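You operate a simulated robot arm through the tools that you are given. There is no shell and no other tool. Be economical: measure what you need, move in short steps, check, and stop when the job is done.

The job below is to be done with a simulated two-armed robot. You get a single attempt, and the scene is never put back.

TASK
Pick up the purple mug from the grey table with one hand, pass it to the other hand and put it on the front ledge. Set down upright: purple mug.

The check looks at the end state, three seconds after you hand in, the way a careful person would. Anything else that was tipped, shoved, dropped, spilled or broken makes it a failure.

THE ROBOT
Two 7-joint arms with two-finger parallel grippers on one trunk, on a base that drives. Base frame: it is fixed to the floor where the robot stands at the start and does not move with it; the origin is under the middle of the robot, x ahead of it, y to its left, z up; the surface under the hand at the start is at about z = 720. Readings come in mm, degrees, newtons and seconds.
The left shoulder is at the start at [20, 170, 1078], the right one opposite. With the tool pointing down near the work surface each hand reaches from about 160 to 660 mm from the robot's upright axis, wherever it stands, measured 20 degrees to its own side. Places, roughly: front ledge (47x21 cm) [3900, 1820, 600]. Payload 3.8 kg a hand.
The TCP of each hand is the grasp point between the finger pads, 30 mm short of the fingertips. In the tool frame z runs along the fingers and y along their closing line. Largest opening 110 mm; finger width 20, thickness 10; the body of the gripper, 48 by 112 mm, starts 55 mm behind the TCP.
Orientation is told as [roll, pitch, yaw] about the base's x, y, z axes, in that order, counted from this pose: with the fingers straight down and closing along the base's y, the tool's x points along the base's -x, its y along +y and its z along -z.

THE INTERFACE
- The arms move only by the tool nudge_tool. It takes "left_series", "right_series" or both (then of equal length, played together; a hand with none holds still); each is a list of rows, each a list of 3 entries, a list of its own where there are three numbers: the shift along the tool's x, y, z in units of 200 mm (1.0 is 200 mm), then the turn, a rotation vector about the tool's x, y, z in units of 180 degrees (1.0 is 180 degrees), then the opening, from 0 (shut) to 1 (fully open). In form: [[[dx, dy, dz], [wx, wy, wz], jaw], ...]. A call has 1 to 20 rows; each row is the pose to reach, as a shift and turn from the pose commanded when the call began, along the tool's axes at that moment. A call with a number of a shift or a turn outside -1 to 1 is refused whole. Each row takes 0.2 s and may step no farther than 50 mm and 8.6 degrees from the row before; otherwise, or with a gripper value out of range, the whole call is refused. A pose out of reach is approached as far as the arm can. The call stops where the force on the tool passes 40 N (or 10 N more than at its start, if that is more) or the arm is blocked; 0.2 s more then pass. Each finger travels about 72 mm/s and halts on what it meets, pressing with about 27 N; the grip force reading is that of the motor and also rises with nothing between the fingers. The clock runs only during rows and for 0.2 s after the last one: add rows that repeat a pose to give the fingers time. The reply holds the time, the measured pose of the TCP, the force on the tool along the base axes, the opening and the grip force, in the units named above and with some noise, with the torque about the TCP (base axes, N m) and any sound that the robot's microphone picked up.
- Cameras (640 x 400 px; columns grow to the right, rows downward): "scene" is now at [109.1, 7.4, 1232.3]; the picture's right is [0.09, -1.00, 0.00], its down [-0.53, -0.05, -0.85] and it looks along [0.84, 0.08, -0.53] (base axes); focal length 269 px, centre (320, 200). "left" rides on the left gripper at [72, -17, -103] in its tool frame; the picture's right is [0.23, 0.97, 0.00], its down [-0.76, 0.18, -0.62] and it looks along [-0.61, 0.14, 0.78] (tool axes); focal length 222 px, centre (320, 200). "right" rides on the right gripper at [72, 17, -103] in its tool frame; the picture's right is [-0.23, 0.97, 0.00], its down [-0.76, -0.18, -0.62] and it looks along [-0.61, -0.14, 0.78] (tool axes); focal length 222 px, centre (320, 200). There is no depth. A picture from a camera that has moved, and an enlarged one, comes with that camera's place and axes in the base frame and with its lens.
- camera(camera): a new picture of that camera. No time passes.
- raise_lower(by): slides the trunk up (or, below 0, down) by that many mm; the arms and the scene camera ride with it, the base frame stays. It gives what a move gives, with no picture.
- base_move(legs): drives the robot by 1 to 6 legs, each [ahead, turn to the left] in mm and degrees, along the robot's own axes; the way and the turn of a leg run together, so that a leg with both is an arc; at most 1500 mm and 180 degrees a leg. The arms and the cameras ride along, it lands a little off, and it stops where it bumps. It gives what a move gives.
- pan_tilt(pan, tilt): turns the head with the scene camera to pan (to the left, within 80 degrees either way) and tilt (down, from -29 to 69), counted from straight ahead of the robot. It gives what a move gives.
- enlarge(camera, box): a new picture of the part [left, top, right, bottom] of that camera's present view, enlarged. No time passes.
- job_done(): hands the job in; it is judged then, once.

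Go step by step. Nothing tells you exact positions but the pictures and the camera data: compare them with the known pose of the tool, close in by small moves and look again before you grip or let go. The budget is 120 turns and 108 pictures, counting those below and the enlarged ones. Unless the task says otherwise, let go and move clear before handing in, and close with one line.

The tools are called after ">>>" as name(argument=value, ...) on one line, values as JSON. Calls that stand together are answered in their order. nudge_tool: Moves the arms, as the interface text tells. Its arguments: {"type":"object","properties":{"left_series":{"type":"array","items":{"type":"array"}},"right_series":{"type":"array","items":{"type":"array"}}},"required":[]} The other tools are called the same way: raise_lower (by) slides the trunk up or down; base_move (legs) drives the base; pan_tilt (pan, tilt) turns the head that bears the scene camera; camera (camera) takes a picture; enlarge (camera, box) takes an enlarged picture of a part of a camera's view; job_done () hands the job in.

At the start:

```text
time_s: 0.0
left_position: [436.4, 213.5, 1040.2]
left_ee_rot: [0.0, 0.0, 0.0]
left_contact_force: [1.1, 0.2, 0.4]
left_moment: [0.0, -0.01, -0.03]
left_grip_width: 109.9
left_finger_force: 0.2
right_position: [425.1, -186.2, 1046.7]
right_ee_rot: [0.0, 0.1, 0.0]
right_contact_force: [0.5, -0.8, -0.3]
right_moment: [-0.03, 0.0, 0.01]
right_grip_width: 110.0
right_finger_force: 0.0
trunk travel left (down, up): [-175.0, 395.0]
robot x, y, heading: [0.9, 2.8, 0.3]
head pan, tilt: [5.3, 32.0]
```

scene: 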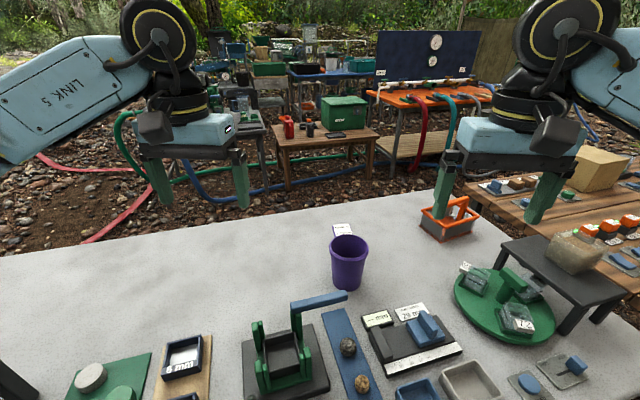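
right: 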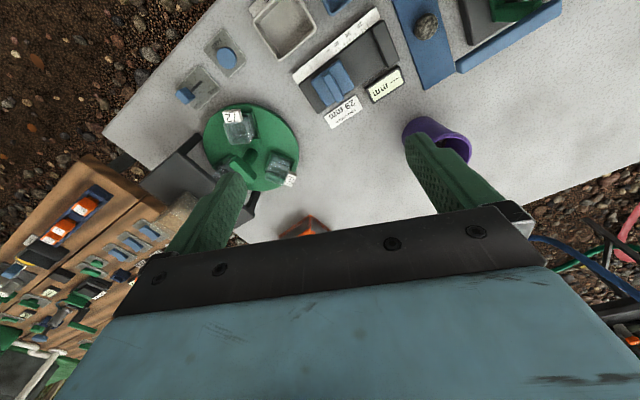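
left: 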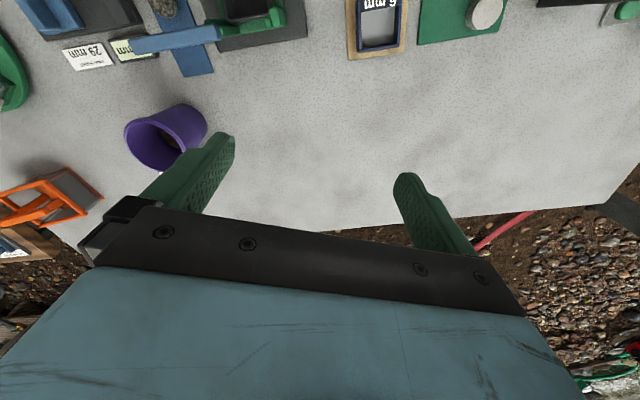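

The purple mug stands on the table at about [545, -20], with its rim near z=835. I'll take a closer look at it and at the surroundings first.

>>> enlarge(camera="scene", box=[280, 200, 420, 310])

>>> enlarge(camera="left", box=[90, 80, 260, 200])

>>> enlarge(camera="scene", box=[120, 20, 480, 245])

```text
3.64 times, centred on (350, 255) of scene
camera zoom: at [109.1, 7.4, 1232.3], right [0.09, -1.0, 0.0], down [-0.53, -0.05, -0.85], along [0.84, 0.08, -0.53], focal length 977 px, centre (211, 0)
```

zoom: 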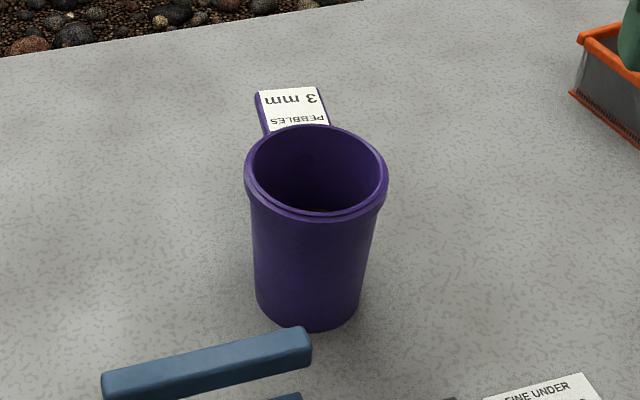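

```text
3.33 times, centred on (175, 140) of left
camera zoom: at [365.1, 196.2, 1142.4], right [-0.23, 0.97, 0.0], down [0.76, 0.18, 0.62], along [0.61, 0.14, -0.78], focal length 740 px, centre (803, 400)
```

zoom: 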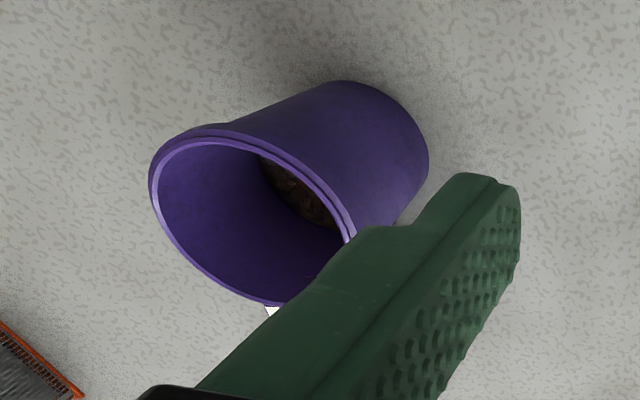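

```text
1.78 times, centred on (300, 132) of scene
camera zoom: at [109.1, 7.4, 1232.3], right [0.09, -1.0, 0.0], down [-0.53, -0.05, -0.85], along [0.84, 0.08, -0.53], focal length 478 px, centre (356, 320)
```

zoom: 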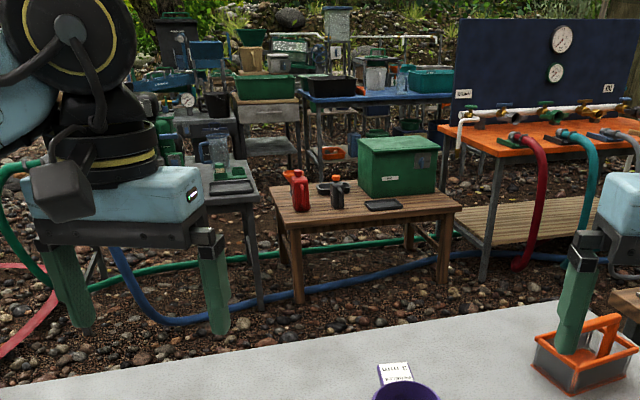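

The mug holds pebbles, so it has to stay level. It is at about [560, -15] with its rim near z=825 and the handle pointing away from me. I'll bring the open right hand over it.

>>> nudge_tool(right_series=[[[-0.1, 0.12, 0.08], [0, 0, 0], 1], [[-0.2, 0.25, 0.18], [0, 0, 0], 1], [[-0.3, 0.38, 0.28], [0, 0, 0], 1], [[-0.4, 0.51, 0.38], [0, 0, 0], 1], [[-0.5, 0.64, 0.48], [0, 0, 0], 1], [[-0.6, 0.76, 0.58], [0, 0, 0], 1], [[-0.675, 0.855, 0.66], [0, 0, 0], 1], [[-0.675, 0.855, 0.66], [0, 0, 0], 1]])

>>> camera(camera="right")

>>> camera(camera="scene")

>>> camera(camera="left")

```text
time_s: 1.8
left_position: [438.2, 212.4, 1040.7]
left_ee_rot: [-0.1, 0.0, -0.1]
left_contact_force: [-0.9, 0.0, -0.6]
left_moment: [0.0, 0.0, 0.01]
left_grip_width: 110.2
left_finger_force: 0.0
right_position: [561.8, -15.0, 913.5]
right_ee_rot: [0.0, 0.1, 0.1]
right_contact_force: [0.0, 0.1, 0.0]
right_moment: [-0.03, -0.01, -0.02]
right_grip_width: 110.2
right_finger_force: 0.0
trunk travel left (down, up): [-175.0, 395.0]
robot x, y, heading: [3.5, -0.1, -0.0]
head pan, tilt: [5.3, 32.0]
```

```text
101 pictures are left
camera right: at [488.9, 1.8, 1016.6], right [0.23, 0.97, 0.0], down [0.76, -0.18, 0.62], along [0.61, -0.14, -0.78], focal length 222 px, centre (320, 200)
```

right: 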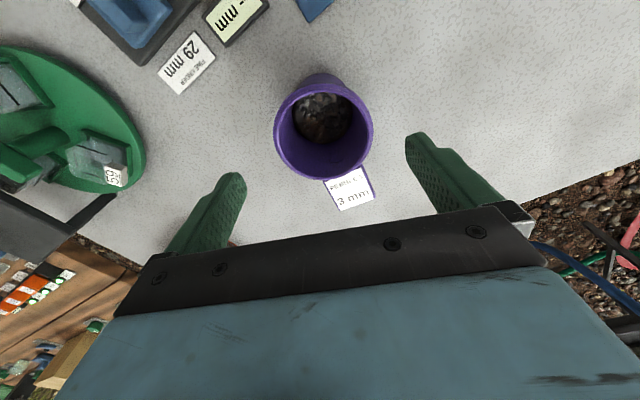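

```text
100 pictures are left
camera scene: at [109.1, 7.2, 1232.3], right [0.09, -1.0, 0.0], down [-0.53, -0.05, -0.85], along [0.84, 0.08, -0.53], focal length 269 px, centre (320, 200)
```

scene: 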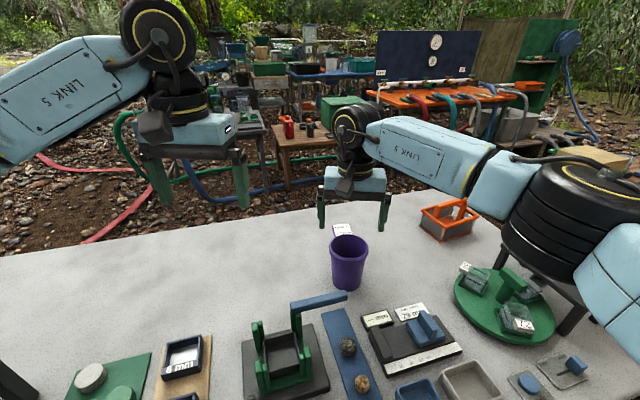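

```text
99 pictures are left
camera left: at [365.0, 196.0, 1142.5], right [-0.23, 0.97, 0.0], down [0.76, 0.18, 0.62], along [0.61, 0.14, -0.78], focal length 222 px, centre (320, 200)
```

left: 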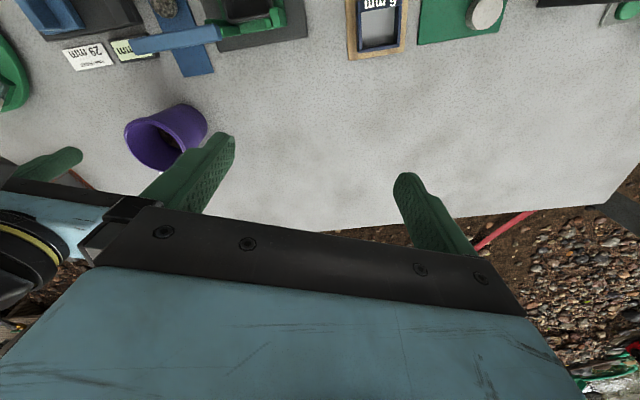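

The rim centre works out at about [567, -14]. I'll descend straddling it, with the TCP about 22 mm below the rim, and look before closing.

>>> nudge_tool(right_series=[[[-0.026, 0.005, 0.12], [0, 0, 0], 1], [[-0.026, 0.005, 0.24], [0, 0, 0], 1], [[-0.026, 0.005, 0.36], [0, 0, 0], 1], [[-0.026, 0.005, 0.46], [0, 0, 0], 1], [[-0.026, 0.005, 0.55], [0, 0, 0], 1], [[-0.026, 0.005, 0.55], [0, 0, 0], 1]])

>>> camera(camera="right")

>>> enlarge(camera="scene", box=[280, 200, 420, 310])

```text
time_s: 3.2
left_position: [437.0, 212.8, 1041.1]
left_ee_rot: [0.1, 0.1, 0.0]
left_contact_force: [1.2, -0.4, -0.4]
left_moment: [-0.01, 0.0, 0.01]
left_grip_width: 110.2
left_finger_force: 0.1
right_position: [566.1, -13.3, 805.7]
right_ee_rot: [0.0, 0.1, 0.0]
right_contact_force: [0.5, -0.4, 0.8]
right_moment: [0.03, 0.0, -0.02]
right_grip_width: 110.2
right_finger_force: 0.0
trunk travel left (down, up): [-175.0, 395.0]
robot x, y, heading: [-1.2, 3.8, -0.2]
head pan, tilt: [5.3, 32.0]
```

```text
98 pictures are left
camera right: at [493.6, 4.2, 909.6], right [0.23, 0.97, 0.0], down [0.76, -0.18, 0.62], along [0.61, -0.14, -0.78], focal length 222 px, centre (320, 200)
```

right: 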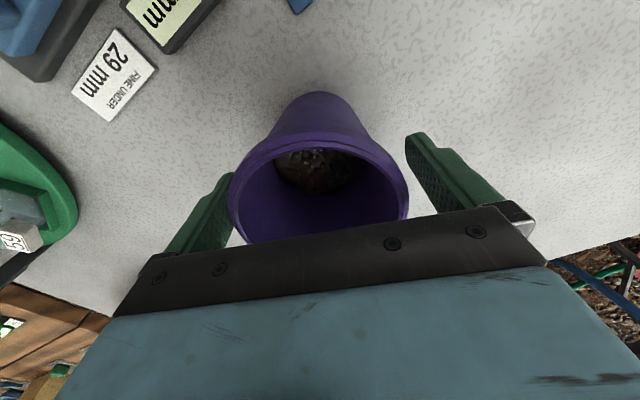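

```text
3.64 times, centred on (350, 255) of scene
camera zoom: at [109.1, 7.4, 1232.3], right [0.09, -1.0, 0.0], down [-0.53, -0.05, -0.85], along [0.84, 0.08, -0.53], focal length 977 px, centre (211, 0)
```

zoom: 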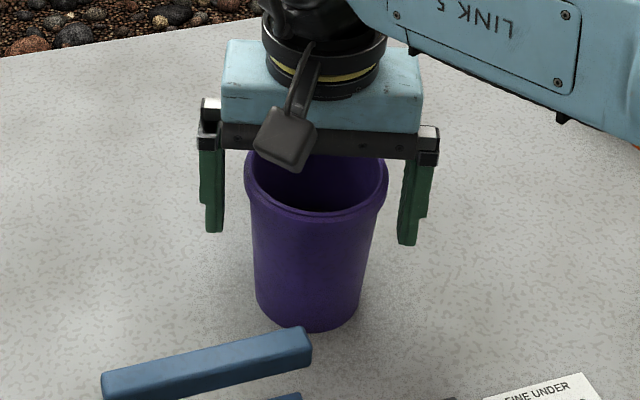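

The hand is centred on the mug, so I'll close on the rim without moving and check.

>>> nudge_tool(right_series=[[[0, 0, 0], [0, 0, 0], 0.7], [[0, 0, 0], [0, 0, 0], 0.4], [[0, 0, 0], [0, 0, 0], 0.2], [[0, 0, 0], [0, 0, 0], 0], [[0, 0, 0], [0, 0, 0], 0]])

>>> enlarge(camera="scene", box=[280, 200, 420, 310])

```text
time_s: 4.4
left_position: [437.3, 213.1, 1040.1]
left_ee_rot: [0.0, -0.1, -0.1]
left_contact_force: [1.0, 0.3, 0.7]
left_moment: [0.01, 0.02, -0.01]
left_grip_width: 110.1
left_finger_force: 0.1
right_position: [565.7, -14.2, 806.4]
right_ee_rot: [0.0, 0.0, 0.1]
right_contact_force: [0.0, 0.3, 0.1]
right_moment: [0.06, -0.01, 0.01]
right_grip_width: 81.3
right_finger_force: 27.0
trunk travel left (down, up): [-175.0, 395.0]
robot x, y, heading: [-3.1, 0.7, 0.2]
head pan, tilt: [5.3, 32.0]
```

```text
3.64 times, centred on (350, 255) of scene
camera zoom: at [109.1, 7.4, 1232.3], right [0.09, -1.0, 0.0], down [-0.53, -0.05, -0.85], along [0.84, 0.08, -0.53], focal length 977 px, centre (211, 0)
```

zoom: 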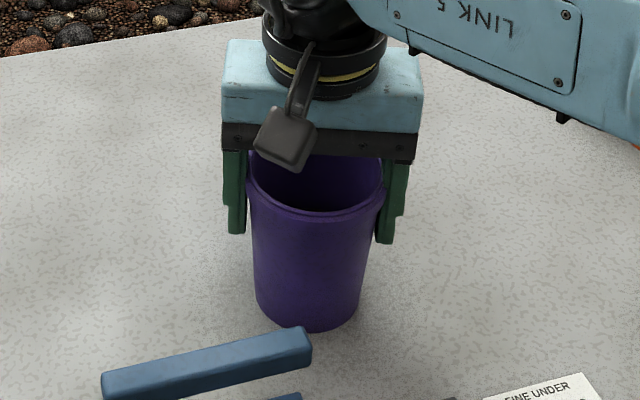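

It has a grip at 81 mm with 27 N. Next I lift gently straight up.

>>> nudge_tool(right_series=[[[0, 0, -0.03], [0, 0, 0], 0], [[0, 0, -0.08], [0, 0, 0], 0], [[0, 0, -0.16], [0, 0, 0], 0], [[0, 0, -0.26], [0, 0, 0], 0], [[0, 0, -0.38], [0, 0, 0], 0], [[0, 0, -0.5], [0, 0, 0], 0], [[0, 0, -0.62], [0, 0, 0], 0], [[0, 0, -0.74], [0, 0, 0], 0], [[0, 0, -0.84], [0, 0, 0], 0], [[0, 0, -0.9], [0, 0, 0], 0], [[0, 0, -0.9], [0, 0, 0], 0]])

>>> camera(camera="scene")

>>> camera(camera="left")

```text
time_s: 6.8
left_position: [437.5, 212.9, 1040.3]
left_ee_rot: [-0.1, 0.0, 0.1]
left_contact_force: [0.1, 0.1, -0.2]
left_moment: [-0.02, -0.01, 0.02]
left_grip_width: 110.1
left_finger_force: 0.0
right_position: [567.9, -11.7, 983.9]
right_ee_rot: [0.1, 0.0, 0.0]
right_contact_force: [0.2, -0.4, -3.6]
right_moment: [0.05, 0.05, 0.0]
right_grip_width: 81.6
right_finger_force: 27.5
trunk travel left (down, up): [-175.0, 395.0]
robot x, y, heading: [-0.7, -0.0, -0.1]
head pan, tilt: [5.3, 32.0]
```

```text
95 pictures are left
camera scene: at [109.4, 7.4, 1232.3], right [0.09, -1.0, 0.0], down [-0.53, -0.05, -0.85], along [0.84, 0.08, -0.53], focal length 269 px, centre (320, 200)
```

scene: 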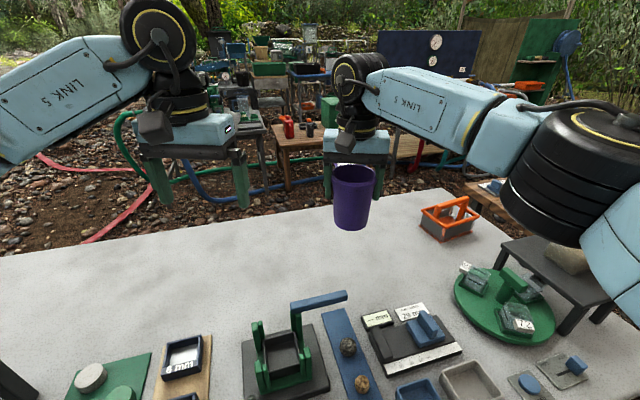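

```text
94 pictures are left
camera left: at [365.4, 196.2, 1142.3], right [-0.23, 0.97, 0.0], down [0.76, 0.18, 0.62], along [0.61, 0.14, -0.78], focal length 222 px, centre (320, 200)
```

left: 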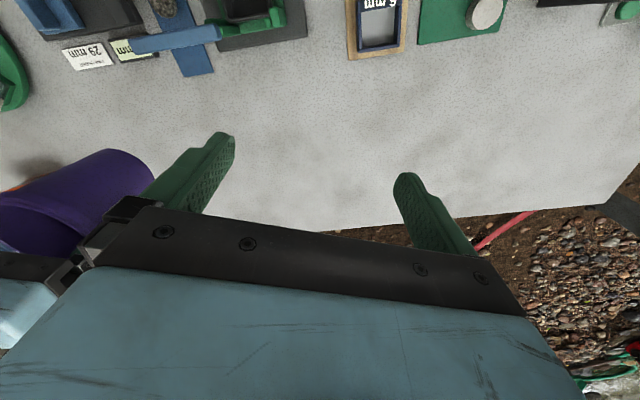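

The mug is held level and weighs about 0.37 kg. Before deciding on the handover I'll look at the ledge and the route.

>>> pan_tilt(pan=30, tilt=12)

>>> camera(camera="scene")

>>> pan_tilt(pan=78, tilt=35)

>>> camera(camera="scene")

>>> pan_tilt(pan=-70, tilt=35)

>>> camera(camera="scene")

```text
time_s: 7.7
left_position: [437.6, 212.2, 1040.5]
left_ee_rot: [0.0, 0.1, 0.0]
left_contact_force: [-0.8, -0.2, -0.6]
left_moment: [0.01, 0.01, 0.03]
left_grip_width: 110.2
left_finger_force: 0.0
right_position: [568.3, -12.0, 984.6]
right_ee_rot: [0.0, -0.1, 0.0]
right_contact_force: [-0.2, -0.7, -3.1]
right_moment: [0.0, 0.07, -0.02]
right_grip_width: 81.5
right_finger_force: 27.0
trunk travel left (down, up): [-175.0, 395.0]
robot x, y, heading: [0.2, -3.4, -0.0]
head pan, tilt: [30.0, 12.0]
```

```text
93 pictures are left
camera scene: at [101.0, 45.8, 1264.4], right [0.5, -0.87, 0.0], down [-0.18, -0.1, -0.98], along [0.85, 0.49, -0.21], focal length 269 px, centre (320, 200)
```

scene: 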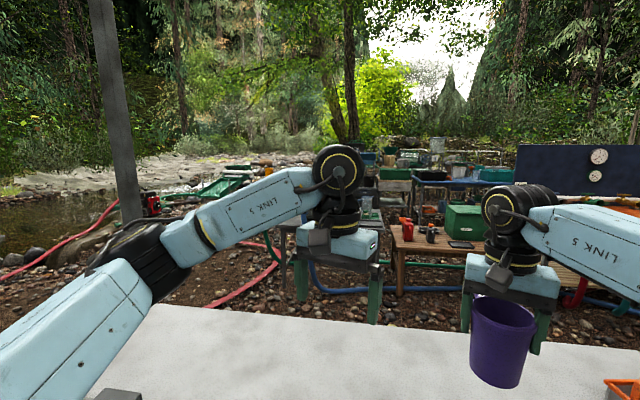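

```text
time_s: 8.8
left_position: [436.9, 213.6, 1039.6]
left_ee_rot: [0.0, 0.0, -0.1]
left_contact_force: [0.2, -0.1, -0.3]
left_moment: [0.0, 0.0, -0.02]
left_grip_width: 109.9
left_finger_force: 0.1
right_position: [566.6, -12.4, 983.6]
right_ee_rot: [0.0, 0.0, 0.0]
right_contact_force: [-0.1, -0.7, -3.4]
right_moment: [0.01, 0.04, 0.01]
right_grip_width: 81.4
right_finger_force: 26.8
trunk travel left (down, up): [-175.0, 395.0]
robot x, y, heading: [4.7, 0.4, -0.2]
head pan, tilt: [78.0, 35.0]
```

```text
92 pictures are left
camera scene: at [38.5, 85.3, 1227.6], right [0.98, -0.21, 0.0], down [-0.12, -0.56, -0.82], along [0.17, 0.8, -0.57], focal length 269 px, centre (320, 200)
```

scene: 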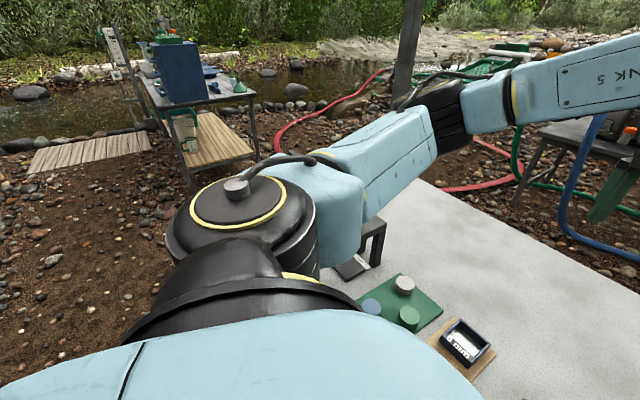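

```text
time_s: 11.2
left_position: [438.5, 212.4, 1040.1]
left_ee_rot: [-0.1, 0.0, 0.0]
left_contact_force: [-0.8, 0.7, 0.5]
left_moment: [0.02, 0.0, 0.02]
left_grip_width: 110.0
left_finger_force: 0.1
right_position: [567.0, -13.2, 984.0]
right_ee_rot: [0.0, 0.0, 0.0]
right_contact_force: [0.3, 0.2, -3.2]
right_moment: [0.0, 0.07, 0.0]
right_grip_width: 81.2
right_finger_force: 27.3
trunk travel left (down, up): [-175.0, 395.0]
robot x, y, heading: [-2.4, -1.1, -0.2]
head pan, tilt: [-70.0, 35.0]
```

```text
91 pictures are left
camera scene: at [50.3, -83.5, 1227.6], right [-0.94, -0.34, 0.0], down [-0.2, 0.54, -0.82], along [0.28, -0.77, -0.57], focal length 269 px, centre (320, 200)
```

scene: 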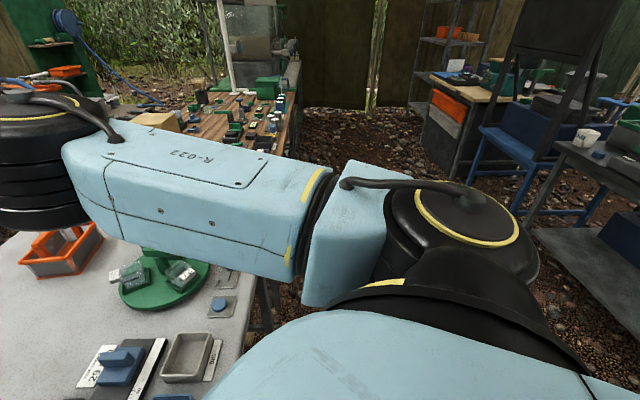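

The ledge is hidden behind the left arm and far off. I'll raise the trunk a little for clearance, back away from the table and turn left to see the route.

>>> raise_lower(by=80)

>>> pan_tilt(pan=-78, tilt=30)

>>> base_move(legs=[[-400, 0]])

>>> camera(camera="scene")

>>> pan_tilt(pan=78, tilt=30)

>>> camera(camera="scene")

```text
time_s: 12.3
left_position: [438.3, 212.3, 1120.0]
left_ee_rot: [0.2, 0.0, -0.1]
left_contact_force: [-0.9, -0.6, 1.3]
left_moment: [0.03, -0.01, -0.03]
left_grip_width: 110.3
left_finger_force: 0.0
right_position: [568.9, -12.7, 1063.7]
right_ee_rot: [-0.1, 0.0, 0.0]
right_contact_force: [-0.1, -0.7, -3.6]
right_moment: [-0.01, 0.04, 0.03]
right_grip_width: 81.2
right_finger_force: 27.1
trunk travel left (down, up): [-255.0, 315.0]
robot x, y, heading: [1.9, 2.8, -0.2]
head pan, tilt: [-70.0, 35.0]
```

```text
time_s: 13.0
left_position: [437.1, 212.8, 1120.6]
left_ee_rot: [0.1, 0.0, -0.1]
left_contact_force: [-0.4, 0.0, -0.5]
left_moment: [-0.02, 0.01, 0.02]
left_grip_width: 110.2
left_finger_force: 0.1
right_position: [569.4, -12.8, 1063.5]
right_ee_rot: [0.0, 0.1, 0.0]
right_contact_force: [-0.5, 0.5, -3.2]
right_moment: [0.0, 0.06, -0.01]
right_grip_width: 81.3
right_finger_force: 27.2
trunk travel left (down, up): [-255.0, 315.0]
robot x, y, heading: [2.0, -2.3, 0.0]
head pan, tilt: [-78.0, 30.0]
```

```text
time_s: 15.5
left_position: [45.0, 213.1, 1120.4]
left_ee_rot: [0.0, 0.0, -0.1]
left_contact_force: [-0.3, 0.2, -0.2]
left_moment: [-0.04, -0.03, 0.0]
left_grip_width: 109.8
left_finger_force: 0.2
right_position: [174.3, -14.1, 1064.5]
right_ee_rot: [0.0, -0.1, -0.2]
right_contact_force: [-0.8, -0.2, -3.4]
right_moment: [0.0, 0.04, -0.03]
right_grip_width: 81.4
right_finger_force: 27.2
trunk travel left (down, up): [-255.0, 315.0]
robot x, y, heading: [-391.4, 2.5, 0.0]
head pan, tilt: [-78.0, 30.0]
```

```text
90 pictures are left
camera scene: at [-354.7, -88.8, 1315.4], right [-0.98, -0.2, 0.0], down [-0.1, 0.49, -0.87], along [0.18, -0.85, -0.5], focal length 269 px, centre (320, 200)
```

scene: 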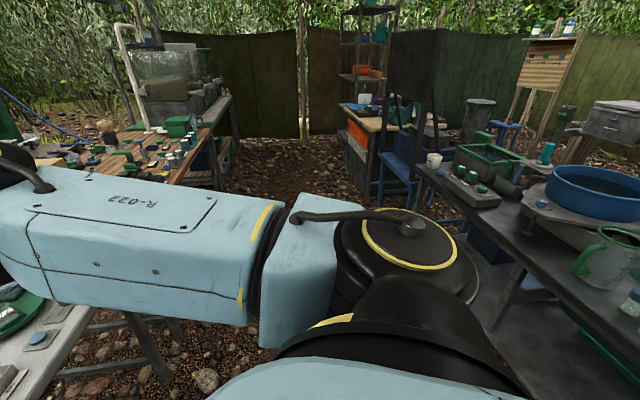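

```text
time_s: 17.9
left_position: [45.9, 211.6, 1120.1]
left_ee_rot: [0.0, 0.0, -0.1]
left_contact_force: [0.0, -0.2, -0.8]
left_moment: [0.02, -0.01, 0.0]
left_grip_width: 110.1
left_finger_force: 0.0
right_position: [174.7, -13.9, 1063.0]
right_ee_rot: [-0.1, 0.0, -0.2]
right_contact_force: [0.2, -0.1, -3.3]
right_moment: [0.04, 0.05, -0.01]
right_grip_width: 81.2
right_finger_force: 26.7
trunk travel left (down, up): [-255.0, 315.0]
robot x, y, heading: [-392.2, 2.0, -0.1]
head pan, tilt: [78.0, 30.0]
```

```text
89 pictures are left
camera scene: at [-353.5, 88.2, 1315.4], right [0.98, -0.21, 0.0], down [-0.11, -0.49, -0.87], along [0.18, 0.85, -0.5], focal length 269 px, centre (320, 200)
```

scene: 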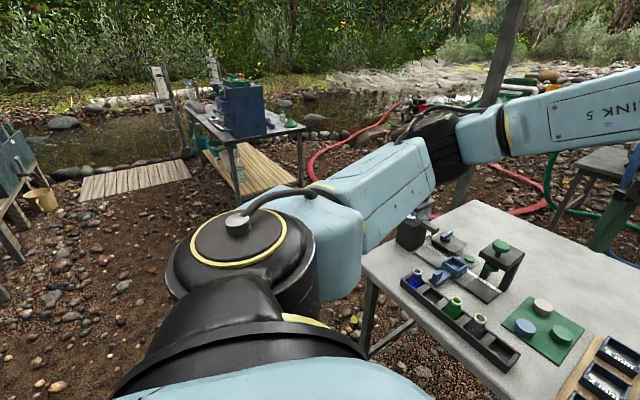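

There is a table close behind on the right and a tall pole near [595, 1137], just past the grey table's left corner. I'll turn left in stages, and plan to pass the pole on its far side.

>>> base_move(legs=[[0, 55]])

>>> camera(camera="scene")

>>> pan_tilt(pan=20, tilt=30)

>>> camera(camera="scene")

```text
time_s: 20.8
left_position: [-327.5, 482.9, 1119.5]
left_ee_rot: [0.0, 0.0, 56.2]
left_contact_force: [0.3, -0.1, 0.2]
left_moment: [0.0, -0.04, 0.04]
left_grip_width: 110.2
left_finger_force: 0.0
right_position: [-67.0, 466.0, 1063.4]
right_ee_rot: [0.1, -0.1, 56.2]
right_contact_force: [0.5, -0.2, -4.1]
right_moment: [-0.05, 0.01, 0.04]
right_grip_width: 81.4
right_finger_force: 26.2
trunk travel left (down, up): [-255.0, 315.0]
robot x, y, heading: [-394.8, 0.3, 56.1]
head pan, tilt: [78.0, 30.0]
```

```text
88 pictures are left
camera scene: at [-445.6, 82.4, 1315.3], right [0.72, 0.7, 0.0], down [0.35, -0.36, -0.87], along [-0.6, 0.62, -0.5], focal length 269 px, centre (320, 200)
```

scene: 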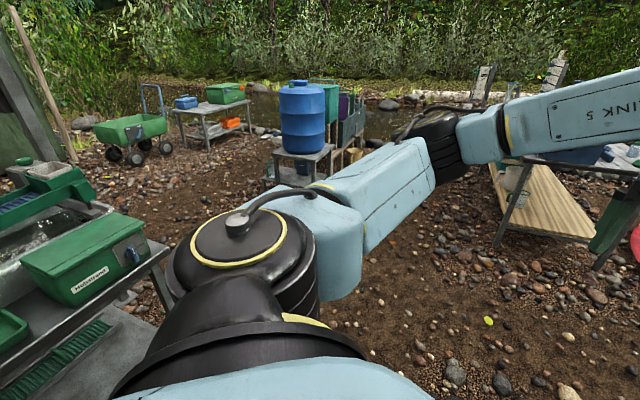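

```text
time_s: 22.1
left_position: [-326.1, 483.0, 1120.6]
left_ee_rot: [0.1, 0.0, 56.4]
left_contact_force: [-0.5, -0.4, 0.6]
left_moment: [0.0, -0.01, 0.02]
left_grip_width: 110.1
left_finger_force: 0.1
right_position: [-67.9, 464.1, 1063.9]
right_ee_rot: [0.0, -0.1, 56.1]
right_contact_force: [-0.4, 0.1, -3.1]
right_moment: [-0.06, 0.01, -0.03]
right_grip_width: 81.3
right_finger_force: 27.0
trunk travel left (down, up): [-255.0, 315.0]
robot x, y, heading: [-391.5, -3.5, 56.3]
head pan, tilt: [20.0, 30.0]
```

```text
87 pictures are left
camera scene: at [-360.7, 105.4, 1315.3], right [0.97, -0.24, 0.0], down [-0.12, -0.49, -0.87], along [0.21, 0.84, -0.5], focal length 269 px, centre (320, 200)
```

scene: 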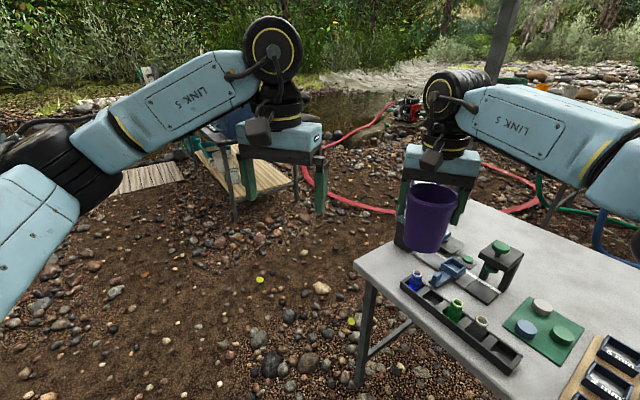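

Behind and to the left is clear enough. I'll finish the turn to about 101° and drive along the end of the grey table.

>>> base_move(legs=[[0, 46], [1200, 0]])

>>> pan_tilt(pan=-65, tilt=25)

>>> camera(camera="scene")

>>> pan_tilt(pan=0, tilt=35)

>>> camera(camera="scene")

```text
time_s: 30.3
left_position: [-975.9, 1547.9, 1119.7]
left_ee_rot: [-0.1, 0.0, 103.8]
left_contact_force: [0.5, 0.1, -0.1]
left_moment: [-0.05, 0.0, 0.0]
left_grip_width: 110.1
left_finger_force: 0.0
right_position: [-786.8, 1728.5, 1064.3]
right_ee_rot: [0.0, 0.1, 103.8]
right_contact_force: [0.4, 0.4, -2.5]
right_moment: [-0.06, -0.03, 0.0]
right_grip_width: 81.2
right_finger_force: 27.2
trunk travel left (down, up): [-255.0, 315.0]
robot x, y, heading: [-665.2, 1170.9, 103.9]
head pan, tilt: [20.0, 30.0]
```

```text
time_s: 31.9
left_position: [-975.0, 1547.6, 1119.4]
left_ee_rot: [0.0, 0.0, 103.8]
left_contact_force: [-0.7, 0.2, -0.4]
left_moment: [-0.04, -0.02, 0.01]
left_grip_width: 110.0
left_finger_force: 0.1
right_position: [-787.4, 1728.6, 1063.6]
right_ee_rot: [-0.1, 0.0, 103.8]
right_contact_force: [0.5, 0.0, -3.4]
right_moment: [-0.09, -0.03, -0.02]
right_grip_width: 81.2
right_finger_force: 27.7
trunk travel left (down, up): [-255.0, 315.0]
robot x, y, heading: [-664.2, 1171.1, 103.5]
head pan, tilt: [-65.0, 25.0]
```

```text
86 pictures are left
camera scene: at [-598.9, 1250.9, 1323.3], right [0.63, -0.78, 0.0], down [-0.33, -0.26, -0.91], along [0.71, 0.57, -0.42], focal length 269 px, centre (320, 200)
```

scene: 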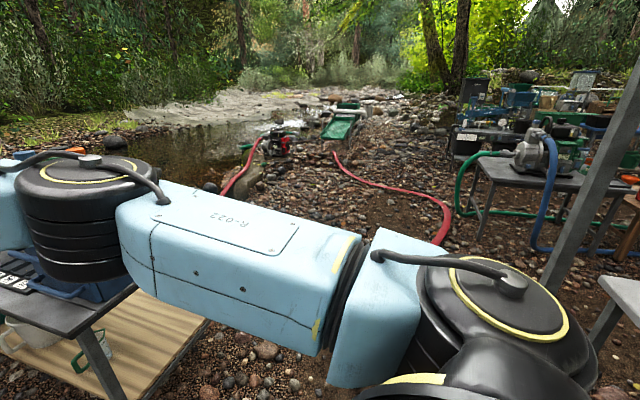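

```text
time_s: 33.2
left_position: [-975.4, 1547.7, 1121.2]
left_ee_rot: [0.0, 0.0, 103.8]
left_contact_force: [-0.6, -0.2, -0.1]
left_moment: [-0.01, 0.04, 0.0]
left_grip_width: 109.9
left_finger_force: 0.1
right_position: [-787.6, 1728.2, 1063.1]
right_ee_rot: [0.0, 0.1, 103.7]
right_contact_force: [0.2, 0.2, -2.7]
right_moment: [-0.06, -0.03, 0.0]
right_grip_width: 81.3
right_finger_force: 27.0
trunk travel left (down, up): [-255.0, 315.0]
robot x, y, heading: [-666.1, 1173.0, 103.8]
head pan, tilt: [0.0, 35.0]
```

```text
85 pictures are left
camera scene: at [-691.6, 1278.7, 1307.6], right [0.97, 0.24, 0.0], down [0.14, -0.56, -0.82], along [-0.19, 0.8, -0.57], focal length 269 px, centre (320, 200)
```

scene: 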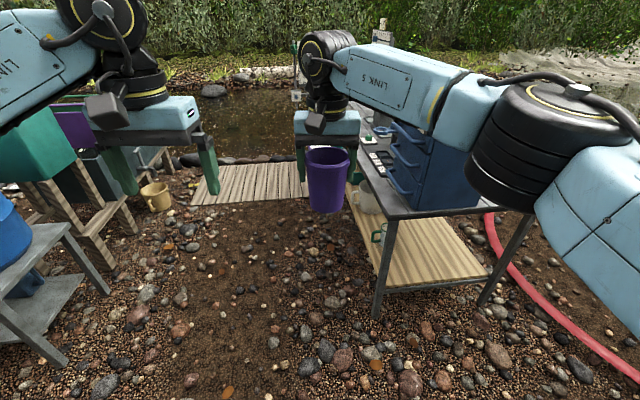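

Bench ahead, pole to the right. I'll zoom in on where the ledge should be and then turn right toward the gap between them.

>>> pan_tilt(pan=-78, tilt=20)

>>> enlarge(camera="scene", box=[300, 40, 560, 200])

>>> camera(camera="scene")

```text
time_s: 34.8
left_position: [-974.9, 1548.3, 1120.4]
left_ee_rot: [0.0, 0.0, 103.9]
left_contact_force: [0.8, 0.6, 0.8]
left_moment: [0.01, 0.02, 0.01]
left_grip_width: 110.2
left_finger_force: 0.1
right_position: [-786.8, 1728.3, 1062.7]
right_ee_rot: [0.0, 0.0, 103.7]
right_contact_force: [-0.4, -0.1, -3.9]
right_moment: [-0.07, -0.01, 0.03]
right_grip_width: 81.3
right_finger_force: 26.6
trunk travel left (down, up): [-255.0, 315.0]
robot x, y, heading: [-659.3, 1172.0, 103.6]
head pan, tilt: [-78.0, 20.0]
```

```text
2.46 times, centred on (430, 120) of scene
camera zoom: at [-586.9, 1233.7, 1331.4], right [0.43, -0.9, 0.0], down [-0.31, -0.15, -0.94], along [0.85, 0.41, -0.34], focal length 661 px, centre (49, 397)
```

zoom: 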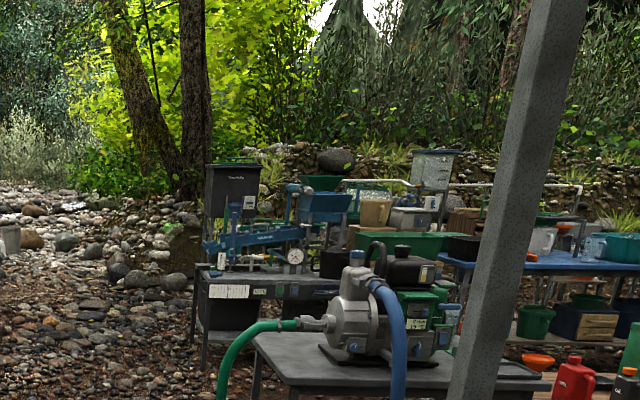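

```text
83 pictures are left
camera scene: at [-586.9, 1233.7, 1331.4], right [0.43, -0.9, 0.0], down [-0.31, -0.15, -0.94], along [0.85, 0.41, -0.34], focal length 269 px, centre (320, 200)
```

scene: 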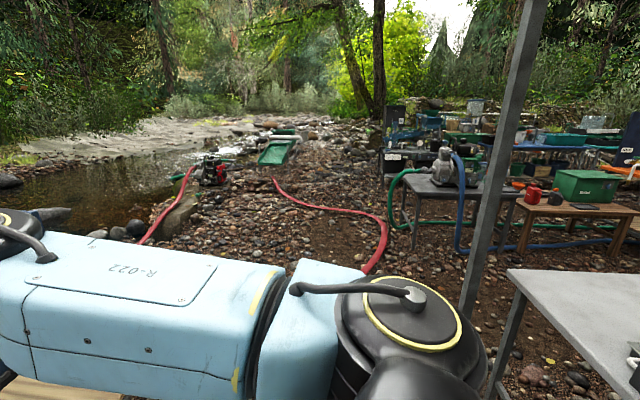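

The ledge is the front strip of the dark bench behind the pump table. I'll drive between bench and pole, then pass left of the pump table.

>>> base_move(legs=[[0, -77.5], [1370, 0]])

>>> pan_tilt(pan=0, tilt=25)

>>> camera(camera="scene")

```text
time_s: 45.0
left_position: [874.7, 2160.6, 1120.4]
left_ee_rot: [0.0, 0.1, 26.0]
left_contact_force: [0.1, -0.4, 1.2]
left_moment: [0.05, 0.01, 0.02]
left_grip_width: 110.1
left_finger_force: 0.2
right_position: [1089.4, 2014.2, 1063.4]
right_ee_rot: [-0.1, 0.2, 25.7]
right_contact_force: [0.2, -0.2, -3.5]
right_moment: [-0.04, 0.03, -0.02]
right_grip_width: 81.1
right_finger_force: 26.9
trunk travel left (down, up): [-255.0, 315.0]
robot x, y, heading: [570.9, 1782.4, 25.8]
head pan, tilt: [-78.0, 20.0]
```

```text
time_s: 46.5
left_position: [874.8, 2160.8, 1120.7]
left_ee_rot: [0.1, 0.0, 25.9]
left_contact_force: [0.1, 0.4, 0.4]
left_moment: [-0.02, 0.03, 0.0]
left_grip_width: 109.9
left_finger_force: 0.0
right_position: [1090.6, 2013.8, 1063.1]
right_ee_rot: [0.0, 0.1, 25.7]
right_contact_force: [0.4, 0.0, -3.0]
right_moment: [-0.03, 0.05, -0.01]
right_grip_width: 80.8
right_finger_force: 26.8
trunk travel left (down, up): [-255.0, 315.0]
robot x, y, heading: [569.1, 1777.8, 25.9]
head pan, tilt: [0.0, 25.0]
```

```text
82 pictures are left
camera scene: at [674.2, 1826.6, 1323.3], right [0.43, -0.9, 0.0], down [-0.38, -0.18, -0.91], along [0.82, 0.39, -0.42], focal length 269 px, centre (320, 200)
```

scene: 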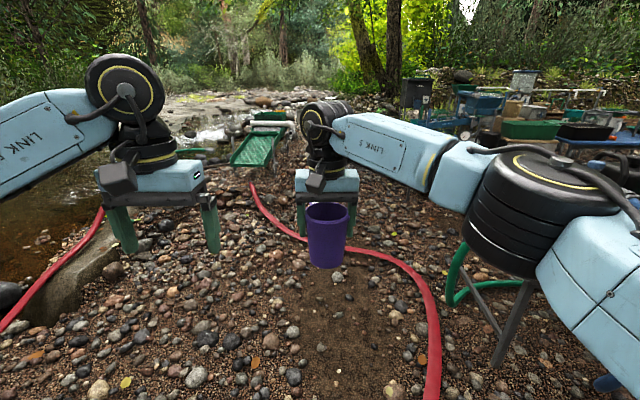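

The gap is clear and only a red hose lies flat on the ground ahead. I'll continue left of the pump table and stop before the hose for a look at the bench.

>>> base_move(legs=[[0, -13], [1250, 0]])

>>> pan_tilt(pan=-20, tilt=25)

>>> camera(camera="scene")

```text
time_s: 53.6
left_position: [2184.5, 2347.1, 1118.7]
left_ee_rot: [0.0, 0.0, 12.2]
left_contact_force: [0.8, -0.4, -0.9]
left_moment: [0.01, -0.01, 0.0]
left_grip_width: 109.9
left_finger_force: 0.1
right_position: [2359.6, 2153.9, 1064.2]
right_ee_rot: [0.0, 0.1, 11.9]
right_contact_force: [0.4, -0.2, -3.1]
right_moment: [-0.04, 0.05, 0.02]
right_grip_width: 81.1
right_finger_force: 27.0
trunk travel left (down, up): [-255.0, 315.0]
robot x, y, heading: [1804.9, 2045.6, 11.9]
head pan, tilt: [0.0, 25.0]
```

```text
time_s: 54.5
left_position: [2184.7, 2346.6, 1120.7]
left_ee_rot: [0.0, 0.1, 12.1]
left_contact_force: [0.2, 0.7, 0.2]
left_moment: [-0.02, 0.03, 0.01]
left_grip_width: 110.1
left_finger_force: 0.0
right_position: [2359.5, 2152.9, 1063.6]
right_ee_rot: [0.1, 0.1, 12.1]
right_contact_force: [-0.4, 0.2, -3.8]
right_moment: [-0.02, 0.05, -0.01]
right_grip_width: 80.9
right_finger_force: 27.3
trunk travel left (down, up): [-255.0, 315.0]
robot x, y, heading: [1799.4, 2048.1, 12.2]
head pan, tilt: [-20.0, 25.0]
```

```text
81 pictures are left
camera scene: at [1912.2, 2038.2, 1323.3], right [-0.14, -0.99, 0.0], down [-0.42, 0.06, -0.91], along [0.9, -0.13, -0.42], focal length 269 px, centre (320, 200)
```

scene: 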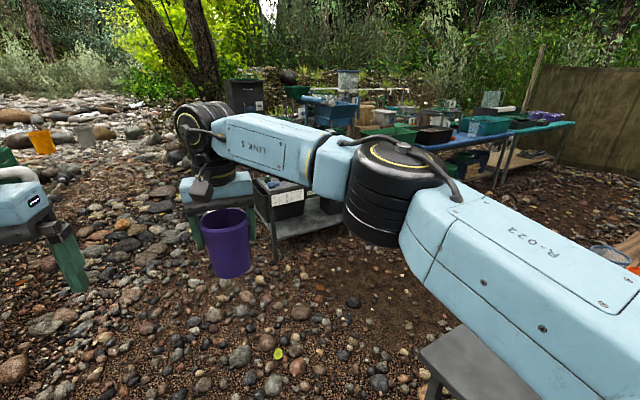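

The right arm hides the bench, so I'll turn right until the ledge shows between the two hands.

>>> base_move(legs=[[0, -28]])

>>> pan_tilt(pan=0, tilt=20)

>>> camera(camera="scene")

>>> enlarge(camera="scene", box=[190, 110, 350, 210])

```text
time_s: 56.2
left_position: [2279.4, 2134.5, 1119.8]
left_ee_rot: [0.0, 0.0, -15.4]
left_contact_force: [-0.4, -0.9, -0.1]
left_moment: [0.02, 0.0, 0.01]
left_grip_width: 109.9
left_finger_force: 0.1
right_position: [2345.6, 1883.7, 1063.7]
right_ee_rot: [0.0, 0.2, -15.4]
right_contact_force: [-1.1, -0.1, -2.9]
right_moment: [0.04, 0.06, 0.01]
right_grip_width: 80.9
right_finger_force: 27.3
trunk travel left (down, up): [-255.0, 315.0]
robot x, y, heading: [1798.1, 2048.0, -15.5]
head pan, tilt: [-20.0, 25.0]
```

```text
time_s: 57.1
left_position: [2279.7, 2135.4, 1119.8]
left_ee_rot: [0.0, 0.1, -15.5]
left_contact_force: [-0.3, 0.6, 0.3]
left_moment: [-0.04, -0.03, -0.02]
left_grip_width: 110.0
left_finger_force: 0.0
right_position: [2345.5, 1882.7, 1063.2]
right_ee_rot: [0.0, 0.1, -15.4]
right_contact_force: [0.2, -0.4, -3.3]
right_moment: [0.04, 0.04, 0.03]
right_grip_width: 80.9
right_finger_force: 26.8
trunk travel left (down, up): [-255.0, 315.0]
robot x, y, heading: [1801.4, 2053.4, -15.3]
head pan, tilt: [0.0, 20.0]
```

```text
80 pictures are left
camera scene: at [1910.4, 2015.9, 1331.4], right [-0.27, -0.96, 0.0], down [-0.33, 0.09, -0.94], along [0.91, -0.25, -0.34], focal length 269 px, centre (320, 200)
```

scene: 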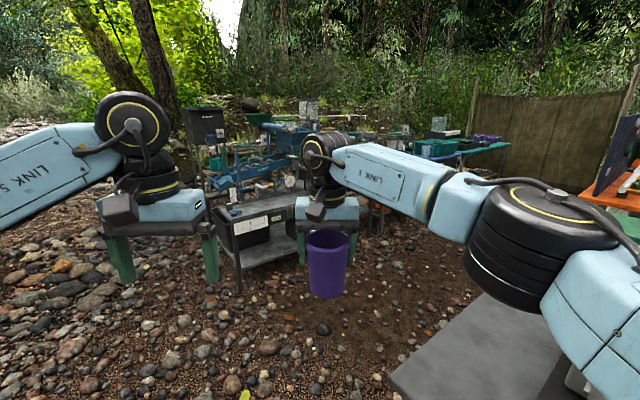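

```text
4.00 times, centred on (270, 160) of scene
camera zoom: at [1910.4, 2015.9, 1331.4], right [-0.27, -0.96, 0.0], down [-0.33, 0.09, -0.94], along [0.91, -0.25, -0.34], focal length 1075 px, centre (520, 360)
```

zoom: 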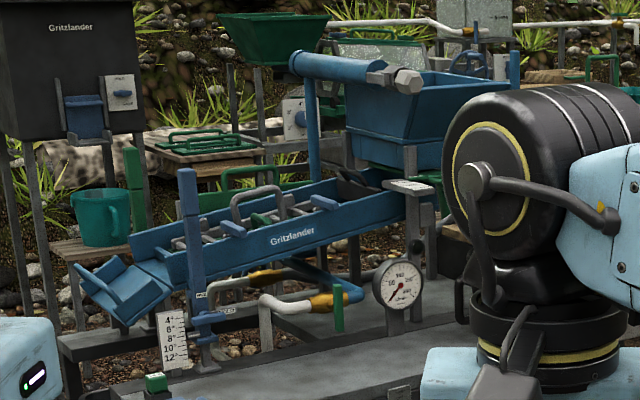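

The ledge is the low dark strip in front of the sluice bench, which faces back-right at about 22°. I'll drive past the pump table into open ground, do the handover there, and look at the ledge with the right arm out of the way.

>>> base_move(legs=[[0, 29], [820, 0]])

>>> pan_tilt(pan=0, tilt=32)

>>> camera(camera="scene")

```text
time_s: 62.9
left_position: [2964.6, 2577.5, 1119.5]
left_ee_rot: [0.0, 0.0, 15.2]
left_contact_force: [1.1, -0.1, -0.3]
left_moment: [-0.01, 0.0, 0.0]
left_grip_width: 110.2
left_finger_force: 0.0
right_position: [3150.0, 2394.6, 1063.4]
right_ee_rot: [-0.1, 0.1, 15.2]
right_contact_force: [0.5, -0.8, -2.9]
right_moment: [-0.05, 0.03, 0.04]
right_grip_width: 80.9
right_finger_force: 27.3
trunk travel left (down, up): [-255.0, 315.0]
robot x, y, heading: [2596.6, 2255.0, 15.2]
head pan, tilt: [0.0, 20.0]
```

```text
time_s: 63.6
left_position: [2963.6, 2576.7, 1119.8]
left_ee_rot: [0.0, -0.1, 15.3]
left_contact_force: [0.8, -0.1, 0.6]
left_moment: [0.0, -0.02, -0.06]
left_grip_width: 110.1
left_finger_force: 0.0
right_position: [3148.6, 2393.6, 1063.3]
right_ee_rot: [0.0, 0.1, 15.1]
right_contact_force: [0.4, -0.3, -2.9]
right_moment: [-0.03, 0.09, 0.01]
right_grip_width: 81.0
right_finger_force: 27.2
trunk travel left (down, up): [-255.0, 315.0]
robot x, y, heading: [2595.7, 2258.5, 15.2]
head pan, tilt: [0.0, 32.0]
```

```text
78 pictures are left
camera scene: at [2703.1, 2285.0, 1312.3], right [0.26, -0.96, 0.0], down [-0.51, -0.14, -0.85], along [0.82, 0.22, -0.53], focal length 269 px, centre (320, 200)
```

scene: 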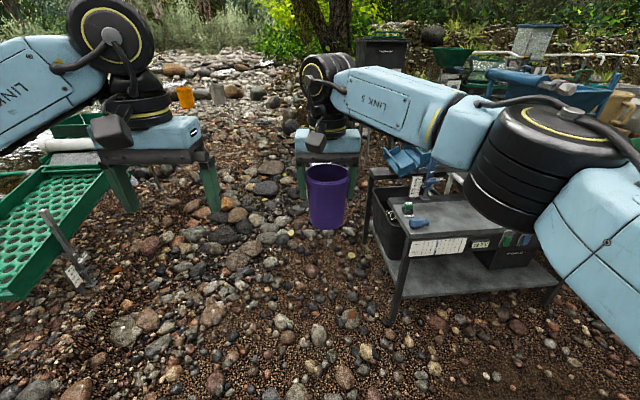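

I have open ground here. First the right hand turns the mug so its handle points away from the left hand's approach, while the left hand pitches forward.

>>> nudge_tool(right_series=[[[-0.02, 0, 0], [0, 0, 0.019], 0], [[-0.04, 0, 0], [0, 0, 0.039], 0], [[-0.06, 0, 0], [0, 0, 0.058], 0], [[-0.08, 0, 0], [0, 0, 0.078], 0], [[-0.1, 0, 0], [0, 0, 0.097], 0], [[-0.12, 0, 0], [0, 0, 0.117], 0], [[-0.14, 0, 0], [0, 0, 0.136], 0], [[-0.15, 0, 0], [0, 0, 0.155], 0], [[-0.16, 0, 0], [0, 0, 0.175], 0], [[-0.165, 0, 0], [0, 0, 0.194], 0], [[-0.165, 0, 0], [0, 0, 0.194], 0]], left_series=[[[-0.0165, -0.031, 0.03], [0, -0.0389, 0], 1], [[-0.033, -0.062, 0.06], [0, -0.0778, 0], 1], [[-0.05, -0.093, 0.09], [0, -0.1167, 0], 1], [[-0.066, -0.124, 0.12], [0, -0.1556, 0], 1], [[-0.083, -0.155, 0.15], [0, -0.1945, 0], 1], [[-0.1, -0.186, 0.18], [0, -0.2334, 0], 1], [[-0.116, -0.217, 0.21], [0, -0.2723, 0], 1], [[-0.132, -0.248, 0.24], [0, -0.3112, 0], 1], [[-0.149, -0.279, 0.27], [0, -0.35, 0], 1], [[-0.165, -0.31, 0.3], [0, -0.389, 0], 1], [[-0.165, -0.31, 0.3], [0, -0.389, 0], 1]])

>>> camera(camera="scene")

>>> camera(camera="left")

```text
time_s: 66.0
left_position: [3011.5, 2527.0, 1060.9]
left_ee_rot: [-0.2, -70.1, 15.3]
left_contact_force: [0.4, 0.6, 0.5]
left_moment: [0.0, -0.01, -0.01]
left_grip_width: 109.8
left_finger_force: 0.0
left hand out of reach, approached as far as the arm can: row 10
right_position: [3174.4, 2396.7, 1062.5]
right_ee_rot: [0.0, 0.0, -19.7]
right_contact_force: [0.3, -1.0, -4.4]
right_moment: [0.01, 0.04, -0.02]
right_grip_width: 80.8
right_finger_force: 26.6
right hand out of reach, approached as far as the arm can: row 8, 9, 10, 11
trunk travel left (down, up): [-255.0, 315.0]
robot x, y, heading: [2601.1, 2260.4, 15.5]
head pan, tilt: [0.0, 32.0]
```

```text
77 pictures are left
camera scene: at [2703.3, 2284.8, 1312.2], right [0.26, -0.96, 0.0], down [-0.51, -0.14, -0.85], along [0.82, 0.22, -0.53], focal length 269 px, centre (320, 200)
```

scene: 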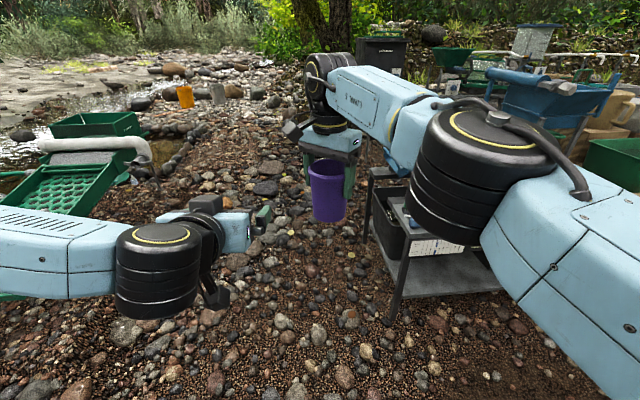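

```text
76 pictures are left
camera left: at [2898.9, 2477.6, 1026.3], right [-0.33, 0.92, -0.21], down [-0.36, 0.09, 0.93], along [0.87, 0.38, 0.3], focal length 222 px, centre (320, 200)
```

left: 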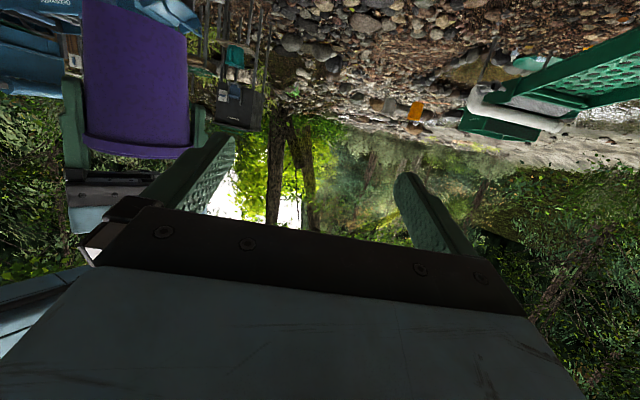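

Both hands are where I wanted, with the right near its reach limit at about [589, -20] in the robot frame. I'll turn the left hand 25° and bring it to a pre-grasp level with the mug's lower half.

>>> nudge_tool(left_series=[[[0.035, -0.093, 0.016], [0.0218, 0, 0.0079], 1], [[0.07, -0.187, 0.032], [0.0435, 0, 0.0158], 1], [[0.105, -0.28, 0.049], [0.0653, 0, 0.0237], 1], [[0.14, -0.373, 0.065], [0.0871, 0, 0.0317], 1], [[0.175, -0.467, 0.081], [0.1088, 0, 0.0396], 1], [[0.21, -0.56, 0.0975], [0.1306, 0, 0.0475], 1], [[0.21, -0.56, 0.0975], [0.1306, 0, 0.0475], 1]])

>>> camera(camera="scene")

>>> camera(camera="left")

>>> camera(camera="right")

```text
time_s: 67.7
left_position: [3033.9, 2441.8, 1046.0]
left_ee_rot: [-6.2, -69.3, -5.1]
left_contact_force: [0.1, 0.5, 0.5]
left_moment: [0.01, -0.01, 0.0]
left_grip_width: 110.3
left_finger_force: 0.0
left hand out of reach, approached as far as the arm can: row 3, 4, 5, 6, 7
right_position: [3174.6, 2396.6, 1062.9]
right_ee_rot: [0.1, -0.1, -19.7]
right_contact_force: [-0.3, 0.3, -3.2]
right_moment: [0.02, 0.01, 0.01]
right_grip_width: 81.0
right_finger_force: 27.1
trunk travel left (down, up): [-255.0, 315.0]
robot x, y, heading: [2596.5, 2255.0, 15.3]
head pan, tilt: [0.0, 32.0]
```

```text
75 pictures are left
camera scene: at [2702.6, 2285.4, 1312.2], right [0.26, -0.96, 0.0], down [-0.51, -0.14, -0.85], along [0.82, 0.22, -0.53], focal length 269 px, centre (320, 200)
```

scene: 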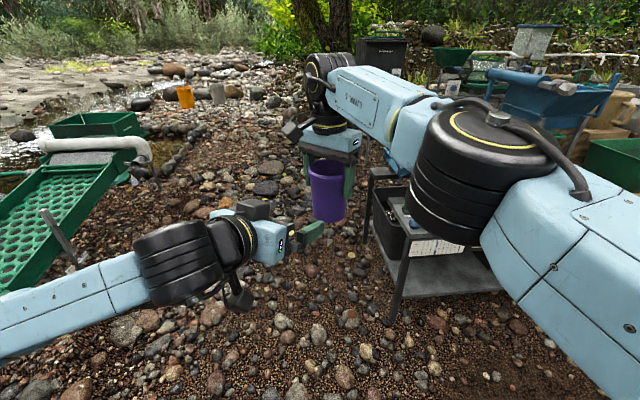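

```text
74 pictures are left
camera left: at [2911.5, 2448.0, 1014.9], right [0.11, 0.96, -0.25], down [-0.27, 0.27, 0.92], along [0.96, -0.03, 0.29], focal length 222 px, centre (320, 200)
```

left: 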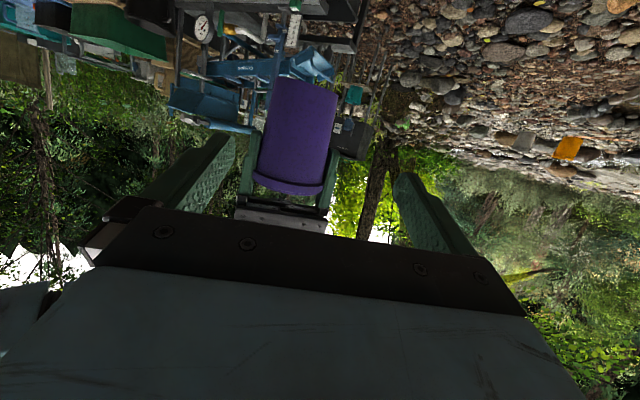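

```text
73 pictures are left
camera right: at [3111.8, 2438.1, 1166.2], right [0.54, 0.84, 0.0], down [0.66, -0.42, 0.62], along [0.52, -0.34, -0.78], focal length 222 px, centre (320, 200)
```

right: 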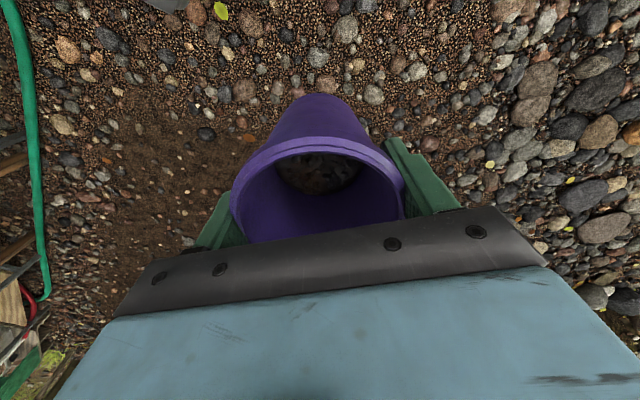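

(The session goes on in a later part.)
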